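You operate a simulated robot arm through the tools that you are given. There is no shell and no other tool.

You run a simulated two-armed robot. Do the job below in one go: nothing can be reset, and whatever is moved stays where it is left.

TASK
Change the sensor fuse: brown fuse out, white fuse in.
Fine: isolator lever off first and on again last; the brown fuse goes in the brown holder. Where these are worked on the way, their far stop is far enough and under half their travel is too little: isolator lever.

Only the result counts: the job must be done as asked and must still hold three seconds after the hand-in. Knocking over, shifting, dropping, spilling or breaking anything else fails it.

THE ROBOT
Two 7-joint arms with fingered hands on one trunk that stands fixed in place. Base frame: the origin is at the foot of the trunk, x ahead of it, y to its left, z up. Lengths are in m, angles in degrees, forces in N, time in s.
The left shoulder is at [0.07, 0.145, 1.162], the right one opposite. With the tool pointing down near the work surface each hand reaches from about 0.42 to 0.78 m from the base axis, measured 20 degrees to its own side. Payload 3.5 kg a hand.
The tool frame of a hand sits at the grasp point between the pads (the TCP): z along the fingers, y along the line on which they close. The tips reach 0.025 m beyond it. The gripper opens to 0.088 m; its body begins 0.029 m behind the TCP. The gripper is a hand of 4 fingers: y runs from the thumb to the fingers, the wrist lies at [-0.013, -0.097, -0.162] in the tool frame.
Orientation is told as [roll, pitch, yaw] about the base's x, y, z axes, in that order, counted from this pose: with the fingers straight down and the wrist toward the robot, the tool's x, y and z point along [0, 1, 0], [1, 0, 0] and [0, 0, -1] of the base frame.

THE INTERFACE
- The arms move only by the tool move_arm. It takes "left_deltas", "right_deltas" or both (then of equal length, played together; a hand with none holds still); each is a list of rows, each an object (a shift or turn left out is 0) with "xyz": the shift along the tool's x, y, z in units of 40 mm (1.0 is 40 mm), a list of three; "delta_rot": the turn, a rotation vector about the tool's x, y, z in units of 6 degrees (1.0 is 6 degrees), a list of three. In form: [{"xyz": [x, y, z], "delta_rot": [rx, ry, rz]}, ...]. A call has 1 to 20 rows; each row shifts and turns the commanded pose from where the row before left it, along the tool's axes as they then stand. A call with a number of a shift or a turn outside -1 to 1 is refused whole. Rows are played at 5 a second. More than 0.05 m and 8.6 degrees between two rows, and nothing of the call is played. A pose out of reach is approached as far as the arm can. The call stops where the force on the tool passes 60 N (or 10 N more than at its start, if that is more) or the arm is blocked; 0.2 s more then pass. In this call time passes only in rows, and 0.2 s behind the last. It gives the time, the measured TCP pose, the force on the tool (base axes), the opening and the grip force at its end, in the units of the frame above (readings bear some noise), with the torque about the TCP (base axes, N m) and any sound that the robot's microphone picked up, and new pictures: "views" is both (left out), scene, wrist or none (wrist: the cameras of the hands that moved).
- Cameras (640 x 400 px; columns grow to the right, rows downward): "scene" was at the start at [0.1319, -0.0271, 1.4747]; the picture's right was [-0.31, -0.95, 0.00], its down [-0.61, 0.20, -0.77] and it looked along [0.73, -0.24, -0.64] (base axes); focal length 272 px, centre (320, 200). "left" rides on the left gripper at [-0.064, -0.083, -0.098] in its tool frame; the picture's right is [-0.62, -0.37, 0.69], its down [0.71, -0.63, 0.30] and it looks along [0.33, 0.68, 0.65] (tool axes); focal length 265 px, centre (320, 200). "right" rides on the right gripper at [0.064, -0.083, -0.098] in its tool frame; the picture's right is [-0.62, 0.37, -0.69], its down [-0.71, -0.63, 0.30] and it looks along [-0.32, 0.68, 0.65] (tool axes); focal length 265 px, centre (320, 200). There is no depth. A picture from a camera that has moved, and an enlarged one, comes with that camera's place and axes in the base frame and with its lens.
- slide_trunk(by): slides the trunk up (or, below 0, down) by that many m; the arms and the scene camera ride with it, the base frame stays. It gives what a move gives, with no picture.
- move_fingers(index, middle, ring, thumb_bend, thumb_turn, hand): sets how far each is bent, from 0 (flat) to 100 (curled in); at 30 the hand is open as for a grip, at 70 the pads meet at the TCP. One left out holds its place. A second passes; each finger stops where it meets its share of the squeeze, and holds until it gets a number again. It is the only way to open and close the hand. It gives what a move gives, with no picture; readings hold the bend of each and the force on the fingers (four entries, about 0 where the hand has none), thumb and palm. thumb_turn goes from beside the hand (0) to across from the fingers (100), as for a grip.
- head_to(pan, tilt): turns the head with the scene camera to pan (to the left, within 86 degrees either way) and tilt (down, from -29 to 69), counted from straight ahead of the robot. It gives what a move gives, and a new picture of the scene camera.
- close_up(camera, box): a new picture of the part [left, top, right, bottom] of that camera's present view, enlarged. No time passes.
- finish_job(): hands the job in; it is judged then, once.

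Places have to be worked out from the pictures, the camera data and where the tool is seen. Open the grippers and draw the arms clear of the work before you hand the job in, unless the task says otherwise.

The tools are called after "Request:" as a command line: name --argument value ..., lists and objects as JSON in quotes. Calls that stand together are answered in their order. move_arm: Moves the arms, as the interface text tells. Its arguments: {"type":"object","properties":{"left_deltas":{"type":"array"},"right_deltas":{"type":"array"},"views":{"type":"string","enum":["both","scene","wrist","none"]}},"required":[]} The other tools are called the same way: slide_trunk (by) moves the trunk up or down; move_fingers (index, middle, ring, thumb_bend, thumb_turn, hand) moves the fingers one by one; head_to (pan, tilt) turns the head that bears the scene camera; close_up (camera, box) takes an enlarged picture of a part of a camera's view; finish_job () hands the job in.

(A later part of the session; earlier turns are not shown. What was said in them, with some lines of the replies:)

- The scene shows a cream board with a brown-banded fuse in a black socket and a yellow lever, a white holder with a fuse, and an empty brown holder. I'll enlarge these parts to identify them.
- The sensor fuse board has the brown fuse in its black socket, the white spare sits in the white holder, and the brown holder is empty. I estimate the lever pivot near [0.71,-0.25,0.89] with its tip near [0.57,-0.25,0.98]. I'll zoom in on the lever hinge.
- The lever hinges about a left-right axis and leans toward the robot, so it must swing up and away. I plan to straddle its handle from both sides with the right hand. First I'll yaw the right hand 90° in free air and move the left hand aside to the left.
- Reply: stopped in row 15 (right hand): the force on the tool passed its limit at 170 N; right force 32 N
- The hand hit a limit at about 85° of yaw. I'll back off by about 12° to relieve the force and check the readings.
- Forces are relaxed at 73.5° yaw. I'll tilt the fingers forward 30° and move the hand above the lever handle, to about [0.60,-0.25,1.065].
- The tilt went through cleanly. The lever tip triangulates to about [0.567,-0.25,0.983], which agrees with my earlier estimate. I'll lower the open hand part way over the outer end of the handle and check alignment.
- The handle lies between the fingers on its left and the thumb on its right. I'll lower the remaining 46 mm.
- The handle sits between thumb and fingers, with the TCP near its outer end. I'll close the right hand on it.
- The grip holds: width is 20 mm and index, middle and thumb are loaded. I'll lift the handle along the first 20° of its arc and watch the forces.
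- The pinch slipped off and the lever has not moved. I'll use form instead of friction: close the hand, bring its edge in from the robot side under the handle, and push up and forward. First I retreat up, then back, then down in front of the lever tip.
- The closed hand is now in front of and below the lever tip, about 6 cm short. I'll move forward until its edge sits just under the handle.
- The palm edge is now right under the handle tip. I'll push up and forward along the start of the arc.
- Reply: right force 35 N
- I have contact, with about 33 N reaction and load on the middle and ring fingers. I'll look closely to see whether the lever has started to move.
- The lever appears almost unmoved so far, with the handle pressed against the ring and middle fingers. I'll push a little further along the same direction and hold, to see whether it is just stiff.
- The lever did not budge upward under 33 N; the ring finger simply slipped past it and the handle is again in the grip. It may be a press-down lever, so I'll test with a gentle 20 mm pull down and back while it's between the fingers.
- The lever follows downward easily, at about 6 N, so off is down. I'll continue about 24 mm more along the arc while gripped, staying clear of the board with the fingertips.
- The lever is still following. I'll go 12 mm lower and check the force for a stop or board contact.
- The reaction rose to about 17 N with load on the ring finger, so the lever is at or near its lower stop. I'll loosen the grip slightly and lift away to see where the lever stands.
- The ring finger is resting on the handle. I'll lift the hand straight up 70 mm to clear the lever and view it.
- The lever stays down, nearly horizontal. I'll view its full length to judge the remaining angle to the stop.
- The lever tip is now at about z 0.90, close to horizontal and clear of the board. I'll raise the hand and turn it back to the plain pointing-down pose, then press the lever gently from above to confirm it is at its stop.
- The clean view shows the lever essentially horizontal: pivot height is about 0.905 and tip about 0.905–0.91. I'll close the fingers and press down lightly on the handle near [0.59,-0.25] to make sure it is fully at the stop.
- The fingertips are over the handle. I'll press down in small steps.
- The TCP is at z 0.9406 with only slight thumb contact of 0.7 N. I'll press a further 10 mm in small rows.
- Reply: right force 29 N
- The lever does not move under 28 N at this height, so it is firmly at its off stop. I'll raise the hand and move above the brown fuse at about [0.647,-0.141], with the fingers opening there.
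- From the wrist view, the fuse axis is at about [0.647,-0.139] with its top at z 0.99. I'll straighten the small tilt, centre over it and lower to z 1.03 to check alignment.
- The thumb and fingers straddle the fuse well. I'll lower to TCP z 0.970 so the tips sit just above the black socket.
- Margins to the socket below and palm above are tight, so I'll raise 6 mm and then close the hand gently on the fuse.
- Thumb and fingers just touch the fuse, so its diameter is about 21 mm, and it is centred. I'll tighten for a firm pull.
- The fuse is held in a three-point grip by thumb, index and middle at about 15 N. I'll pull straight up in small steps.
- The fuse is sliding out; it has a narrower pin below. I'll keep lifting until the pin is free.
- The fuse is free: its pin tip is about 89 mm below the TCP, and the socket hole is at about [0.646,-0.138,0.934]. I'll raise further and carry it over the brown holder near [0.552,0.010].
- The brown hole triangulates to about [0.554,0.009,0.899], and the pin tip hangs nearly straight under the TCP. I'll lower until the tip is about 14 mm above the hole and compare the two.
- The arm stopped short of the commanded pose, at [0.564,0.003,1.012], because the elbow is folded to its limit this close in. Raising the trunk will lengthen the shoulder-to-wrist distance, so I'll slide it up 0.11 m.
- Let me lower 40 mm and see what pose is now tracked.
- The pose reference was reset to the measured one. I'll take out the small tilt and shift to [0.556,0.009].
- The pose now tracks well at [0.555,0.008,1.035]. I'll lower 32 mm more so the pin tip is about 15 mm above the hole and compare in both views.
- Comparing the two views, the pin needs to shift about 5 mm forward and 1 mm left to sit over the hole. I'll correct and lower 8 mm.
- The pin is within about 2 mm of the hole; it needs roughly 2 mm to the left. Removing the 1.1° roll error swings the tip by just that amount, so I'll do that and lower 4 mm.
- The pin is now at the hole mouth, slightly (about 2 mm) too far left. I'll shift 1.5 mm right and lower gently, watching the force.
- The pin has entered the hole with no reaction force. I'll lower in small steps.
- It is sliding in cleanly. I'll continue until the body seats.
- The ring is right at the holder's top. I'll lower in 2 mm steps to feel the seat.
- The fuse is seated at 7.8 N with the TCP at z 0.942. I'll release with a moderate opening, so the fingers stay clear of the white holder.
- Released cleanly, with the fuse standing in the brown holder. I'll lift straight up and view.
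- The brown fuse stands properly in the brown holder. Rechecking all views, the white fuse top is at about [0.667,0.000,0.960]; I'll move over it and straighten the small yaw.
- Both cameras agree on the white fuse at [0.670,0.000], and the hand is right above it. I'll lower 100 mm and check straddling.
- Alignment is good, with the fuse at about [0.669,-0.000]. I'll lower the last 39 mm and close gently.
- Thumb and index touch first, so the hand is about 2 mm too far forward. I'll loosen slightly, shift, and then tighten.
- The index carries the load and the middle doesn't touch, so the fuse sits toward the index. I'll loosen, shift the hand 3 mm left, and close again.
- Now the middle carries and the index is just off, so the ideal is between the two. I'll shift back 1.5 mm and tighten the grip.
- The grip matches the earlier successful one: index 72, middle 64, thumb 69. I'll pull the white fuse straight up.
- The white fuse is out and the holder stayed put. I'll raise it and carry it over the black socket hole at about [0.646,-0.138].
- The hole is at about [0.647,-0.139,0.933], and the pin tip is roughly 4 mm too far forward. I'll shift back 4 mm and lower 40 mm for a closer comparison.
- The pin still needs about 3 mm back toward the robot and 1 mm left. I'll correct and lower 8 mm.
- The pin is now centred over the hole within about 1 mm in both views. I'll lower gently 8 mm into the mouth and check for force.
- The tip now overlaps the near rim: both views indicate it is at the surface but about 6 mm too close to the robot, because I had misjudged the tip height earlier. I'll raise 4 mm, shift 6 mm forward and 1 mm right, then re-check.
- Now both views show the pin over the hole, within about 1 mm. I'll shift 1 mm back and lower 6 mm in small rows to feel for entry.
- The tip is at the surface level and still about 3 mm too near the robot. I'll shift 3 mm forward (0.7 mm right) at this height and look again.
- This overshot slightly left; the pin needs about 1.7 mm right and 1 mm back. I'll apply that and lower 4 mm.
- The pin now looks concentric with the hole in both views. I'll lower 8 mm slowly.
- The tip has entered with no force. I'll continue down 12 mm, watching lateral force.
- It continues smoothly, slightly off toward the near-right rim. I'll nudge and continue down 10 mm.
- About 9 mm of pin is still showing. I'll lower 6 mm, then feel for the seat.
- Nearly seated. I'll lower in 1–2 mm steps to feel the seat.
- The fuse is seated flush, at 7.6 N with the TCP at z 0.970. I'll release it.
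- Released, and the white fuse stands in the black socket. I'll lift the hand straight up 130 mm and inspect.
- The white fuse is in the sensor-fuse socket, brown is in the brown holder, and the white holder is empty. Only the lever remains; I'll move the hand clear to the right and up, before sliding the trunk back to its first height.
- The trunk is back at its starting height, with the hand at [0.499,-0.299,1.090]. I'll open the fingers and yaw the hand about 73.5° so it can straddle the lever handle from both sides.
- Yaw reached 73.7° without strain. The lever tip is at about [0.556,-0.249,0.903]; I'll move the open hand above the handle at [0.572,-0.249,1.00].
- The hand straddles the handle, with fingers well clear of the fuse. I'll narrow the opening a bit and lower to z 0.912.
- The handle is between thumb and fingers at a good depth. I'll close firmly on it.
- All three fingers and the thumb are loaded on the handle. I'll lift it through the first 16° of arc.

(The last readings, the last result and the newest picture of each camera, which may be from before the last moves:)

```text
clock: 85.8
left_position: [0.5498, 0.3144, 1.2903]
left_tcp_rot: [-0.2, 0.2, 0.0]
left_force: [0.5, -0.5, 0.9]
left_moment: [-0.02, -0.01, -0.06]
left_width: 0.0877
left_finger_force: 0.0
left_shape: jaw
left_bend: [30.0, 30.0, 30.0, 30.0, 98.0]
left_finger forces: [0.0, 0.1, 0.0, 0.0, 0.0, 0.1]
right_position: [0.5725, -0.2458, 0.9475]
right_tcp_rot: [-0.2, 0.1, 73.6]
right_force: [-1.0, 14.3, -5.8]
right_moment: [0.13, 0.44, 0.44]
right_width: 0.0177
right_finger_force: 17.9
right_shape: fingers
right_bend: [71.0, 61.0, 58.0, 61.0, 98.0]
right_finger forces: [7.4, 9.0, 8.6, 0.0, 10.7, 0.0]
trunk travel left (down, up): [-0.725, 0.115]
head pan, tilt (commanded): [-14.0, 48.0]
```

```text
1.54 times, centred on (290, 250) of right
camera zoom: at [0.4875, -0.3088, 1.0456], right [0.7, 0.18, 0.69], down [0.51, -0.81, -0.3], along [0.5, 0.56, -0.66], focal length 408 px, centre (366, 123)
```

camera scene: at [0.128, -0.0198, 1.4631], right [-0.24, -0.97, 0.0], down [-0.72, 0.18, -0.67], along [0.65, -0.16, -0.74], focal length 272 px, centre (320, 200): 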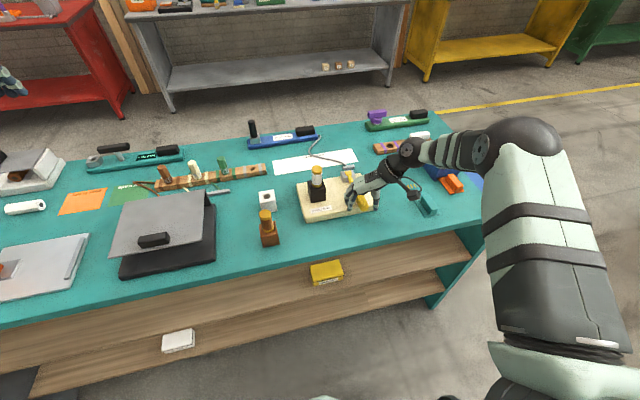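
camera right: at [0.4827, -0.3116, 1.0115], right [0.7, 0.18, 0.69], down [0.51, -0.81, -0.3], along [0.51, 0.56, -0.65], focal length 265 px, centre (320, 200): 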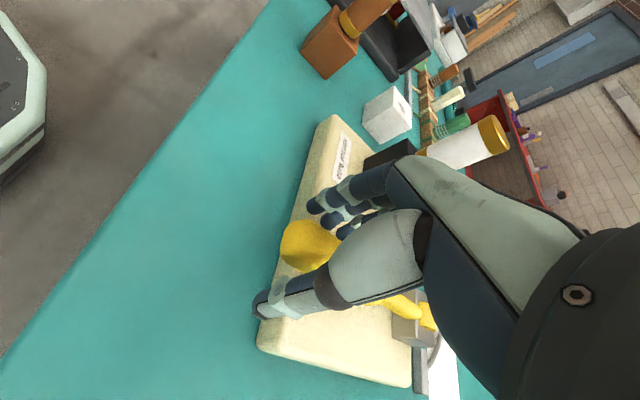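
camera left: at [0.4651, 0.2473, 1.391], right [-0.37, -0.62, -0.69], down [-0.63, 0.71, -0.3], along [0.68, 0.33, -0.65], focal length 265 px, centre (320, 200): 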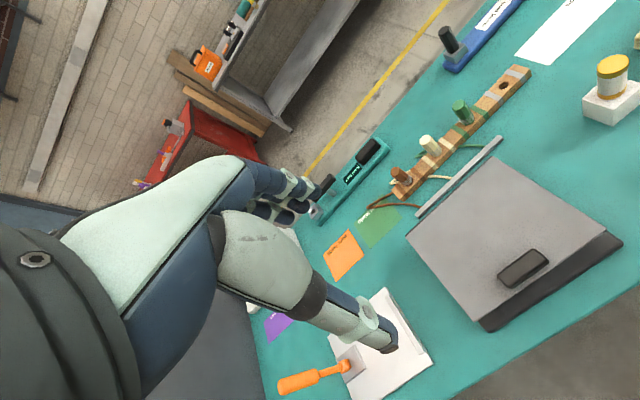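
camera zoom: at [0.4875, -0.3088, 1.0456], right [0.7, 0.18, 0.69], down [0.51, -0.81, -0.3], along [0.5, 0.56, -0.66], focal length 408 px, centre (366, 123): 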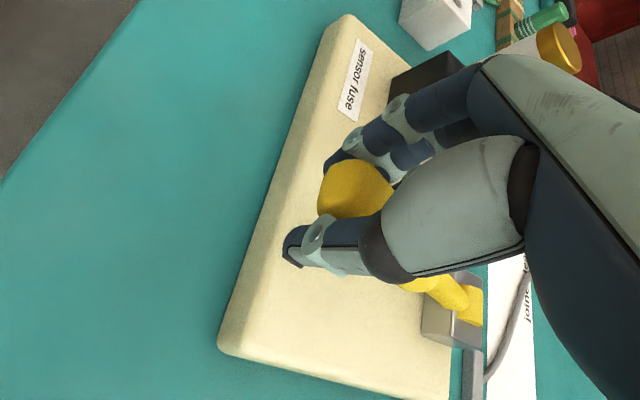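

The lever is following up. I'll continue through about 32°.

Request:
move_arm --right_deltas '[{"xyz": [-0.073, 0.022, -0.21]}, {"xyz": [-0.073, 0.022, -0.21]}, {"xyz": [-0.1, 0.029, -0.196]}, {"xyz": [-0.1, 0.029, -0.196]}]' --views "none"

Request:
close_up --camera "scene" --box '[320, 150, 390, 220]'

Request:
close_up --camera "right" --box '[160, 120, 420, 380]'

```text
clock: 86.8
left_position: [0.5508, 0.3135, 1.29]
left_tcp_rot: [-0.2, 0.2, 0.1]
left_force: [0.0, 0.1, 0.3]
left_moment: [-0.01, -0.01, 0.02]
left_width: 0.0876
left_finger_force: 0.1
left_shape: jaw
left_bend: [30.0, 30.0, 30.0, 30.0, 98.0]
left_finger forces: [0.1, 0.0, 0.0, 0.0, 0.0, 0.1]
right_position: [0.5848, -0.2461, 0.974]
right_tcp_rot: [0.8, 0.4, 73.7]
right_force: [-15.0, 19.5, -31.4]
right_moment: [0.27, 0.64, 0.6]
right_width: 0.0165
right_finger_force: 21.7
right_shape: fingers
right_bend: [71.0, 61.0, 58.0, 61.0, 98.0]
right_finger forces: [12.3, 9.8, 10.4, 0.0, 10.3, 0.0]
trunk travel left (down, up): [-0.725, 0.115]
head pan, tilt (commanded): [-14.0, 48.0]
```

```text
5.71 times, centred on (355, 185) of scene
camera zoom: at [0.1292, -0.017, 1.4624], right [-0.24, -0.97, 0.0], down [-0.72, 0.18, -0.67], along [0.65, -0.16, -0.74], focal length 1555 px, centre (120, 286)
```

zoom: 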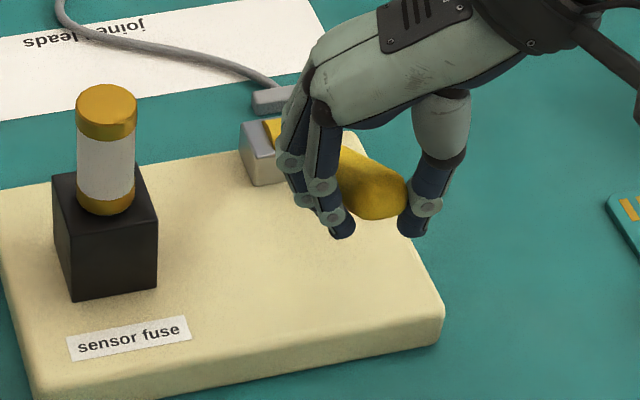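

```text
1.54 times, centred on (290, 250) of right
camera zoom: at [0.5009, -0.3098, 1.0739], right [0.71, 0.18, 0.68], down [0.5, -0.81, -0.31], along [0.49, 0.56, -0.66], focal length 408 px, centre (366, 123)
```

zoom: 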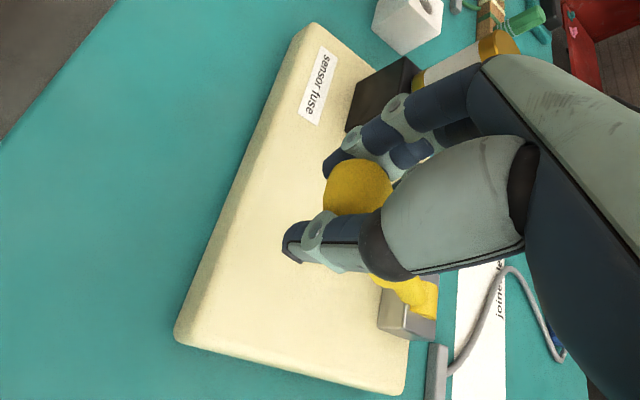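

The reaction jumped to about 35 N, so the lever has reached its upper "on" stop. I'll back off about 5 mm elastically to relieve the load before releasing.

Request:
move_arm --right_deltas '[{"xyz": [0.06, -0.018, 0.11]}, {"xyz": [0, 0, 0]}]' --views "none"

```text
clock: 87.5
left_position: [0.5497, 0.3137, 1.2905]
left_tcp_rot: [-0.1, 0.1, -0.1]
left_force: [0.1, -0.3, 0.6]
left_moment: [0.03, -0.03, 0.01]
left_width: 0.0876
left_finger_force: 0.1
left_shape: jaw
left_bend: [30.0, 30.0, 30.0, 30.0, 98.0]
left_finger forces: [0.0, 0.0, 0.0, 0.0, 0.0, 0.0]
right_position: [0.5845, -0.2461, 0.9737]
right_tcp_rot: [0.2, 0.2, 73.5]
right_force: [-11.3, 14.3, -21.7]
right_moment: [0.22, 0.55, 0.52]
right_width: 0.0164
right_finger_force: 19.8
right_shape: fingers
right_bend: [71.0, 61.0, 58.0, 61.0, 98.0]
right_finger forces: [9.7, 8.6, 9.4, 0.1, 10.9, 0.1]
trunk travel left (down, up): [-0.725, 0.115]
head pan, tilt (commanded): [-14.0, 48.0]
```

The position is unchanged while the force drops, which confirms it is elastic against the stop. I'll back off 4 mm more, then open the fingers.

Request:
move_arm --right_deltas '[{"xyz": [0.06, -0.018, 0.1]}, {"xyz": [0, 0, 0]}]' --views "none"

Request:
move_fingers --hand "right" --index 44 --middle 44 --ring 44 --thumb_bend 44

Request:
close_up --camera "right" --box '[160, 120, 420, 380]'

Request:
close_up --camera "scene" --box '[320, 150, 390, 220]'

```text
clock: 88.0
left_position: [0.5504, 0.3141, 1.2908]
left_tcp_rot: [-0.1, 0.1, 0.1]
left_force: [-0.2, 0.0, -0.1]
left_moment: [0.0, -0.04, 0.02]
left_width: 0.0877
left_finger_force: 0.1
left_shape: jaw
left_bend: [30.0, 30.0, 30.0, 30.0, 98.0]
left_finger forces: [0.0, 0.0, 0.0, 0.0, 0.0, 0.0]
right_position: [0.5839, -0.2462, 0.9723]
right_tcp_rot: [-0.2, 0.1, 73.7]
right_force: [-6.2, 15.0, -14.0]
right_moment: [0.22, 0.45, 0.52]
right_width: 0.0157
right_finger_force: 18.8
right_shape: fingers
right_bend: [71.0, 61.0, 58.0, 61.0, 98.0]
right_finger forces: [8.4, 8.9, 9.1, 0.0, 10.5, 0.0]
trunk travel left (down, up): [-0.725, 0.115]
head pan, tilt (commanded): [-14.0, 48.0]
```

```text
clock: 89.0
left_position: [0.5485, 0.3122, 1.293]
left_tcp_rot: [0.0, 0.0, 0.0]
left_force: [-0.4, 0.2, 0.2]
left_moment: [-0.03, 0.01, 0.02]
left_width: 0.0877
left_finger_force: 0.2
left_shape: jaw
left_bend: [30.0, 30.0, 30.0, 30.0, 98.0]
left_finger forces: [0.0, 0.0, 0.0, 0.1, 0.0, 0.0]
right_position: [0.5824, -0.2493, 0.9722]
right_tcp_rot: [-0.2, -0.1, 73.7]
right_force: [0.2, -0.6, -0.2]
right_moment: [0.01, 0.0, -0.04]
right_width: 0.0544
right_finger_force: 0.0
right_shape: fingers
right_bend: [44.0, 44.0, 44.0, 44.0, 98.0]
right_finger forces: [0.0, 0.0, 0.1, 0.0, 0.0, 0.2]
trunk travel left (down, up): [-0.725, 0.115]
head pan, tilt (commanded): [-14.0, 48.0]
```

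```text
1.54 times, centred on (290, 250) of right
camera zoom: at [0.4969, -0.3123, 1.0704], right [0.7, 0.18, 0.69], down [0.51, -0.81, -0.3], along [0.51, 0.56, -0.65], focal length 408 px, centre (366, 123)
```

zoom: 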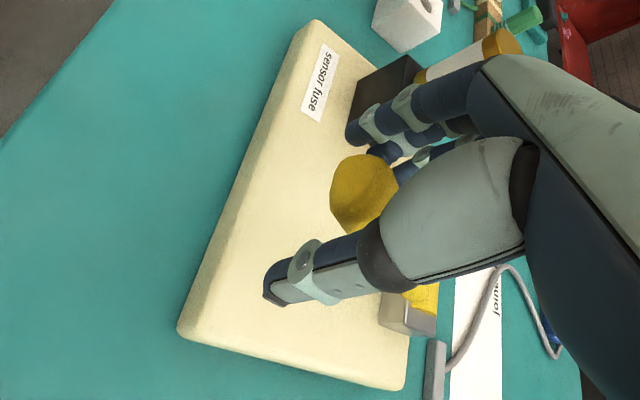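

```text
5.71 times, centred on (355, 185) of scene
camera zoom: at [0.1276, -0.02, 1.4631], right [-0.24, -0.97, 0.0], down [-0.72, 0.18, -0.67], along [0.65, -0.16, -0.74], focal length 1555 px, centre (120, 286)
```

zoom: 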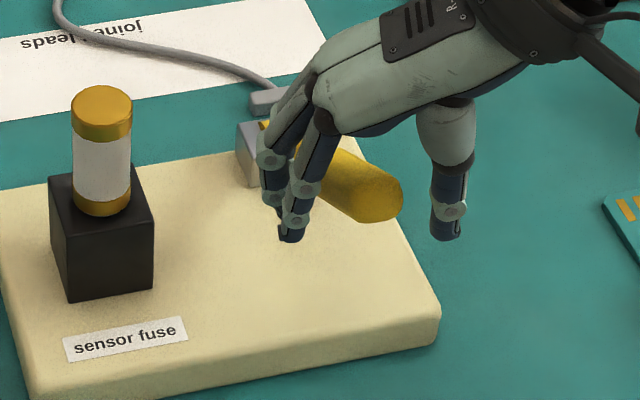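

The lever is free and standing up. I'll raise the hand straight up away from it and inspect.

Request:
move_arm --right_deltas '[{"xyz": [0, 0, -0.6]}, {"xyz": [0, 0, -0.9]}, {"xyz": [0, 0, -0.9]}, {"xyz": [0, 0, -0.9]}, {"xyz": [0.5, -0.6, -0.5]}, {"xyz": [0.5, -0.6, -0.5]}]'

Request:
head_to --pan -18.2 --tilt 39.9

Request:
close_up --camera "scene" --box '[220, 180, 380, 300]'

Request:
close_up --camera "scene" --box '[310, 190, 370, 240]'

```text
clock: 90.5
left_position: [0.5465, 0.3099, 1.2944]
left_tcp_rot: [0.0, -0.2, 0.0]
left_force: [-0.1, -0.2, -0.6]
left_moment: [0.02, -0.02, -0.02]
left_width: 0.0875
left_finger_force: 0.0
left_shape: jaw
left_bend: [30.0, 30.0, 30.0, 30.0, 98.0]
left_finger forces: [0.1, 0.1, 0.0, 0.0, 0.1, 0.0]
right_position: [0.5262, -0.2851, 1.1478]
right_tcp_rot: [-0.1, 0.0, 73.8]
right_force: [-0.4, 1.0, 1.1]
right_moment: [-0.02, -0.02, -0.02]
right_width: 0.0543
right_finger_force: 0.0
right_shape: fingers
right_bend: [44.0, 44.0, 44.0, 44.0, 98.0]
right_finger forces: [0.0, 0.0, 0.0, 0.0, 0.1, 0.1]
trunk travel left (down, up): [-0.725, 0.115]
head pan, tilt (commanded): [-14.0, 48.0]
camera scene: at [0.1252, -0.0201, 1.4633], right [-0.24, -0.97, 0.0], down [-0.72, 0.18, -0.67], along [0.65, -0.16, -0.74], focal length 272 px, centre (320, 200)
camera right: at [0.4405, -0.3475, 1.2451], right [0.7, 0.18, 0.7], down [0.51, -0.81, -0.3], along [0.51, 0.56, -0.65], focal length 265 px, centre (320, 200)
```

scene: 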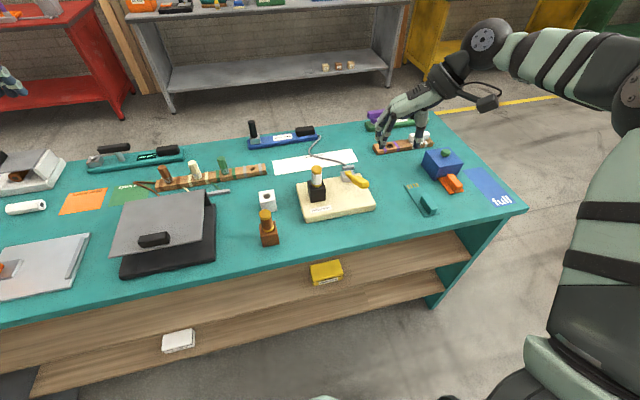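
right: 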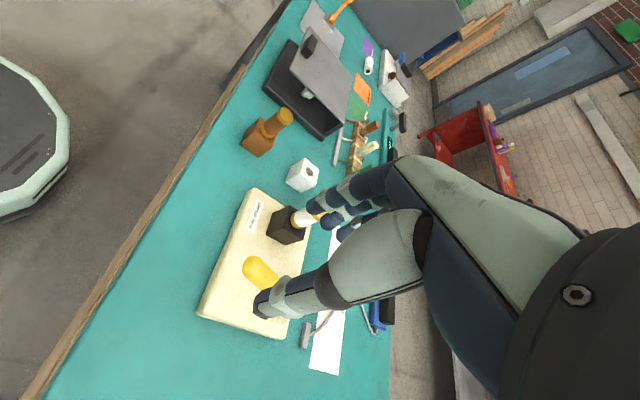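

```text
clock: 91.1
left_position: [0.5499, 0.3114, 1.2925]
left_tcp_rot: [0.0, 0.1, 0.1]
left_force: [-0.2, -0.4, 0.1]
left_moment: [0.03, 0.01, -0.02]
left_width: 0.0872
left_finger_force: 0.1
left_shape: jaw
left_bend: [30.0, 30.0, 30.0, 30.0, 98.0]
left_finger forces: [0.0, 0.1, 0.0, 0.1, 0.0, 0.1]
right_position: [0.5279, -0.2849, 1.1465]
right_tcp_rot: [-0.2, 0.0, 73.6]
right_force: [-0.3, -0.7, -0.5]
right_moment: [0.02, 0.04, 0.0]
right_width: 0.0544
right_finger_force: 0.0
right_shape: fingers
right_bend: [44.0, 44.0, 44.0, 44.0, 98.0]
right_finger forces: [0.0, 0.1, 0.0, 0.1, 0.0, 0.1]
trunk travel left (down, up): [-0.725, 0.115]
head pan, tilt (commanded): [-18.2, 39.9]
camera scene: at [0.1318, -0.027, 1.4747], right [-0.31, -0.95, 0.0], down [-0.61, 0.2, -0.77], along [0.73, -0.24, -0.64], focal length 272 px, centre (320, 200)
```

scene: 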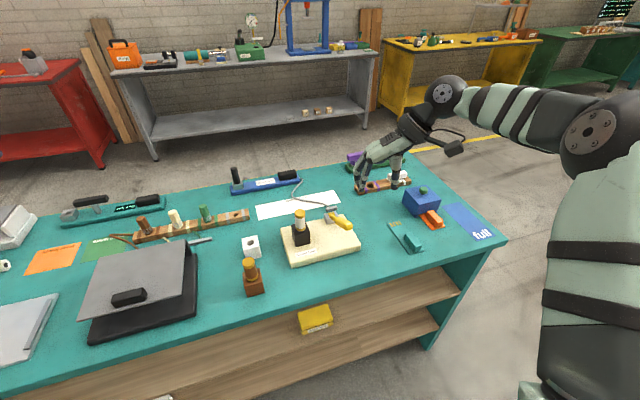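

```text
3.33 times, centred on (300, 240) of scene
camera zoom: at [0.1318, -0.027, 1.4747], right [-0.31, -0.95, 0.0], down [-0.61, 0.2, -0.77], along [0.73, -0.24, -0.64], focal length 907 px, centre (387, 67)
```

zoom: 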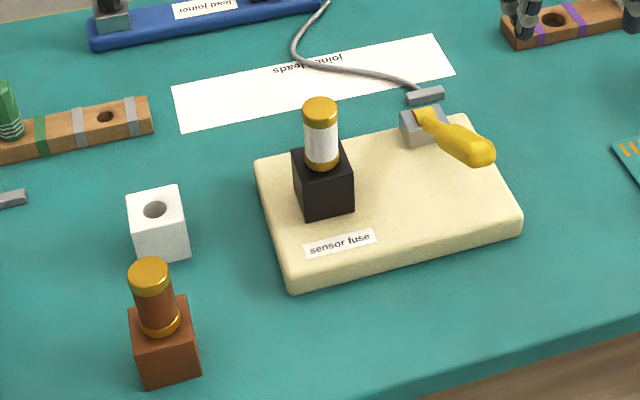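

```text
8.00 times, centred on (340, 215) of scene
camera zoom: at [0.1318, -0.027, 1.4747], right [-0.31, -0.95, 0.0], down [-0.61, 0.2, -0.77], along [0.73, -0.24, -0.64], focal length 2176 px, centre (160, 80)
```

zoom: 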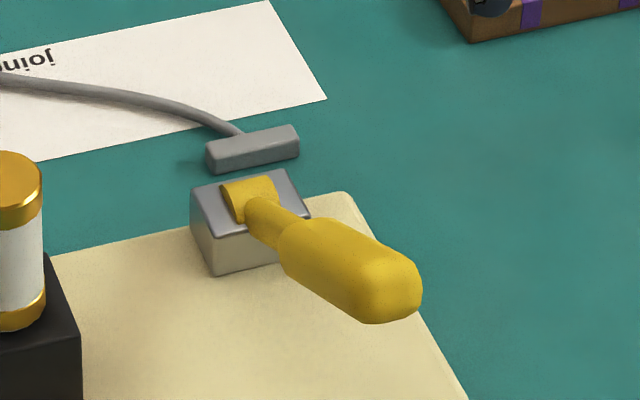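

The lever is back exactly in its original "on" position, the white fuse is seated in the sensor socket, and the brown fuse is in the brown holder. I'll open the right hand fully and withdraw it to its starting area.

Request:
move_arm --right_deltas '[{"xyz": [0.5, -0.667, -0.5]}, {"xyz": [0.5, -0.667, -0.5]}, {"xyz": [0.5, -0.667, -0.5]}, {"delta_rot": [0, 0, 1]}, {"delta_rot": [0, 0, 1]}, {"delta_rot": [0, 0, 1]}, {"delta_rot": [0, 0, 1]}, {"delta_rot": [0, 0, 1]}, {"delta_rot": [0, 0, 1]}, {"delta_rot": [0, 0, 1]}, {"delta_rot": [0, 0, 1]}, {"delta_rot": [0, 0, 1]}, {"delta_rot": [0, 0, 1]}, {"delta_rot": [0, 0, 1]}, {"delta_rot": [0, 0, 1]}]' --views "scene"

Request:
move_fingers --hand "right" --index 30 --middle 30 --ring 30 --thumb_bend 30

Request:
close_up --camera "scene" --box '[220, 180, 380, 300]'

```text
clock: 94.3
left_position: [0.5476, 0.3121, 1.2922]
left_tcp_rot: [-0.1, 0.1, 0.0]
left_force: [0.4, -0.4, 0.1]
left_moment: [0.01, -0.01, 0.03]
left_width: 0.0877
left_finger_force: 0.1
left_shape: jaw
left_bend: [30.0, 30.0, 30.0, 30.0, 98.0]
left_finger forces: [0.1, 0.1, 0.0, 0.0, 0.0, 0.1]
right_position: [0.4485, -0.3442, 1.2042]
right_tcp_rot: [-0.1, -0.2, 1.5]
right_force: [-0.3, 0.0, 0.0]
right_moment: [-0.01, 0.01, -0.02]
right_width: 0.0544
right_finger_force: 0.1
right_shape: fingers
right_bend: [44.0, 44.0, 44.0, 44.0, 98.0]
right_finger forces: [0.0, 0.0, 0.0, 0.0, 0.1, 0.1]
trunk travel left (down, up): [-0.725, 0.115]
head pan, tilt (commanded): [-18.2, 39.9]
camera scene: at [0.1318, -0.026, 1.4747], right [-0.31, -0.95, 0.0], down [-0.61, 0.2, -0.77], along [0.73, -0.24, -0.64], focal length 272 px, centre (320, 200)
```

scene: 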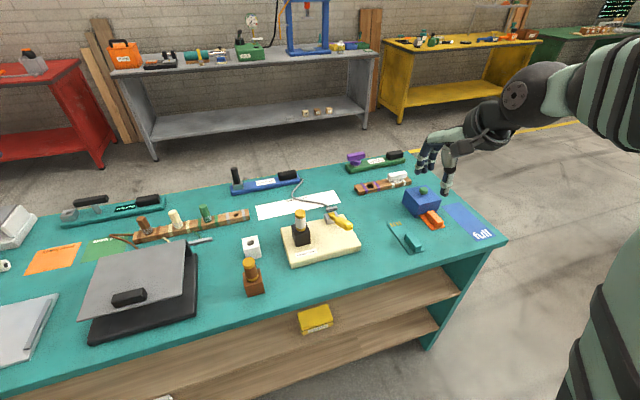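

```text
clock: 95.3
left_position: [0.5492, 0.3109, 1.2928]
left_tcp_rot: [0.0, 0.0, 0.0]
left_force: [-0.2, 0.1, 0.0]
left_moment: [-0.01, -0.02, 0.01]
left_width: 0.0874
left_finger_force: 0.1
left_shape: jaw
left_bend: [30.0, 30.0, 30.0, 30.0, 98.0]
left_finger forces: [0.1, 0.0, 0.0, 0.0, 0.0, 0.0]
right_position: [0.4477, -0.3445, 1.2041]
right_tcp_rot: [0.1, -0.1, 1.7]
right_force: [-0.7, 0.0, 0.5]
right_moment: [0.01, -0.02, -0.01]
right_width: 0.0845
right_finger_force: 0.1
right_shape: fingers
right_bend: [30.0, 30.0, 30.0, 30.0, 98.0]
right_finger forces: [0.0, 0.1, 0.1, 0.1, 0.2, 0.1]
trunk travel left (down, up): [-0.725, 0.115]
head pan, tilt (commanded): [-18.2, 39.9]
```

```text
3.33 times, centred on (300, 240) of scene
camera zoom: at [0.1319, -0.0271, 1.4747], right [-0.31, -0.95, 0.0], down [-0.61, 0.2, -0.77], along [0.73, -0.24, -0.64], focal length 907 px, centre (387, 67)
```

zoom: 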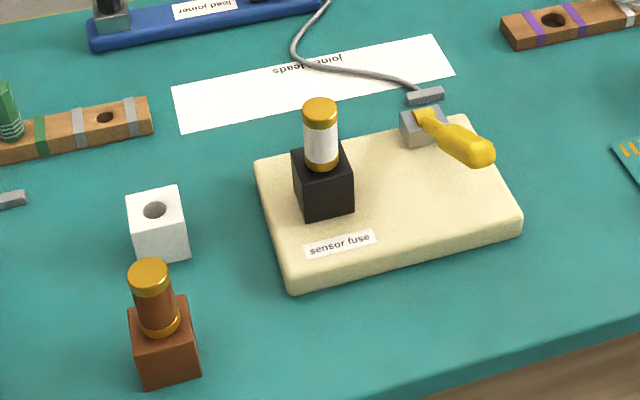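

The fuses and lever are in place, nothing else has moved, and both hands are open and clear of the work. I'm handing in the job.

Request:
finish_job

```text
The job is handed in.
```

The sensor fuse is changed: the white fuse is seated in the sensor-fuse socket and the brown fuse is in the brown holder. I've handed the job in, but no verdict came back.

- **Lever off:** I brought the isolator lever down to its stop before touching either fuse. It did not move under a 28 N press there.
- **Fuses:** Both went in without sideways force, and I pressed each to about 8 N to seat it. The white holder is now empty.
- **Lever on:** I lifted the lever back to its upper stop last. In the camera view it looks the same as at the start.
- **Surroundings:** The board and both holders are where they were, and nothing was knocked or dropped. Both hands are open and clear of the bench.

At the start I pushed the lever the wrong way: about 33 N upward against its "on" stop, before I found that "off" is down. The lever and board did not shift.
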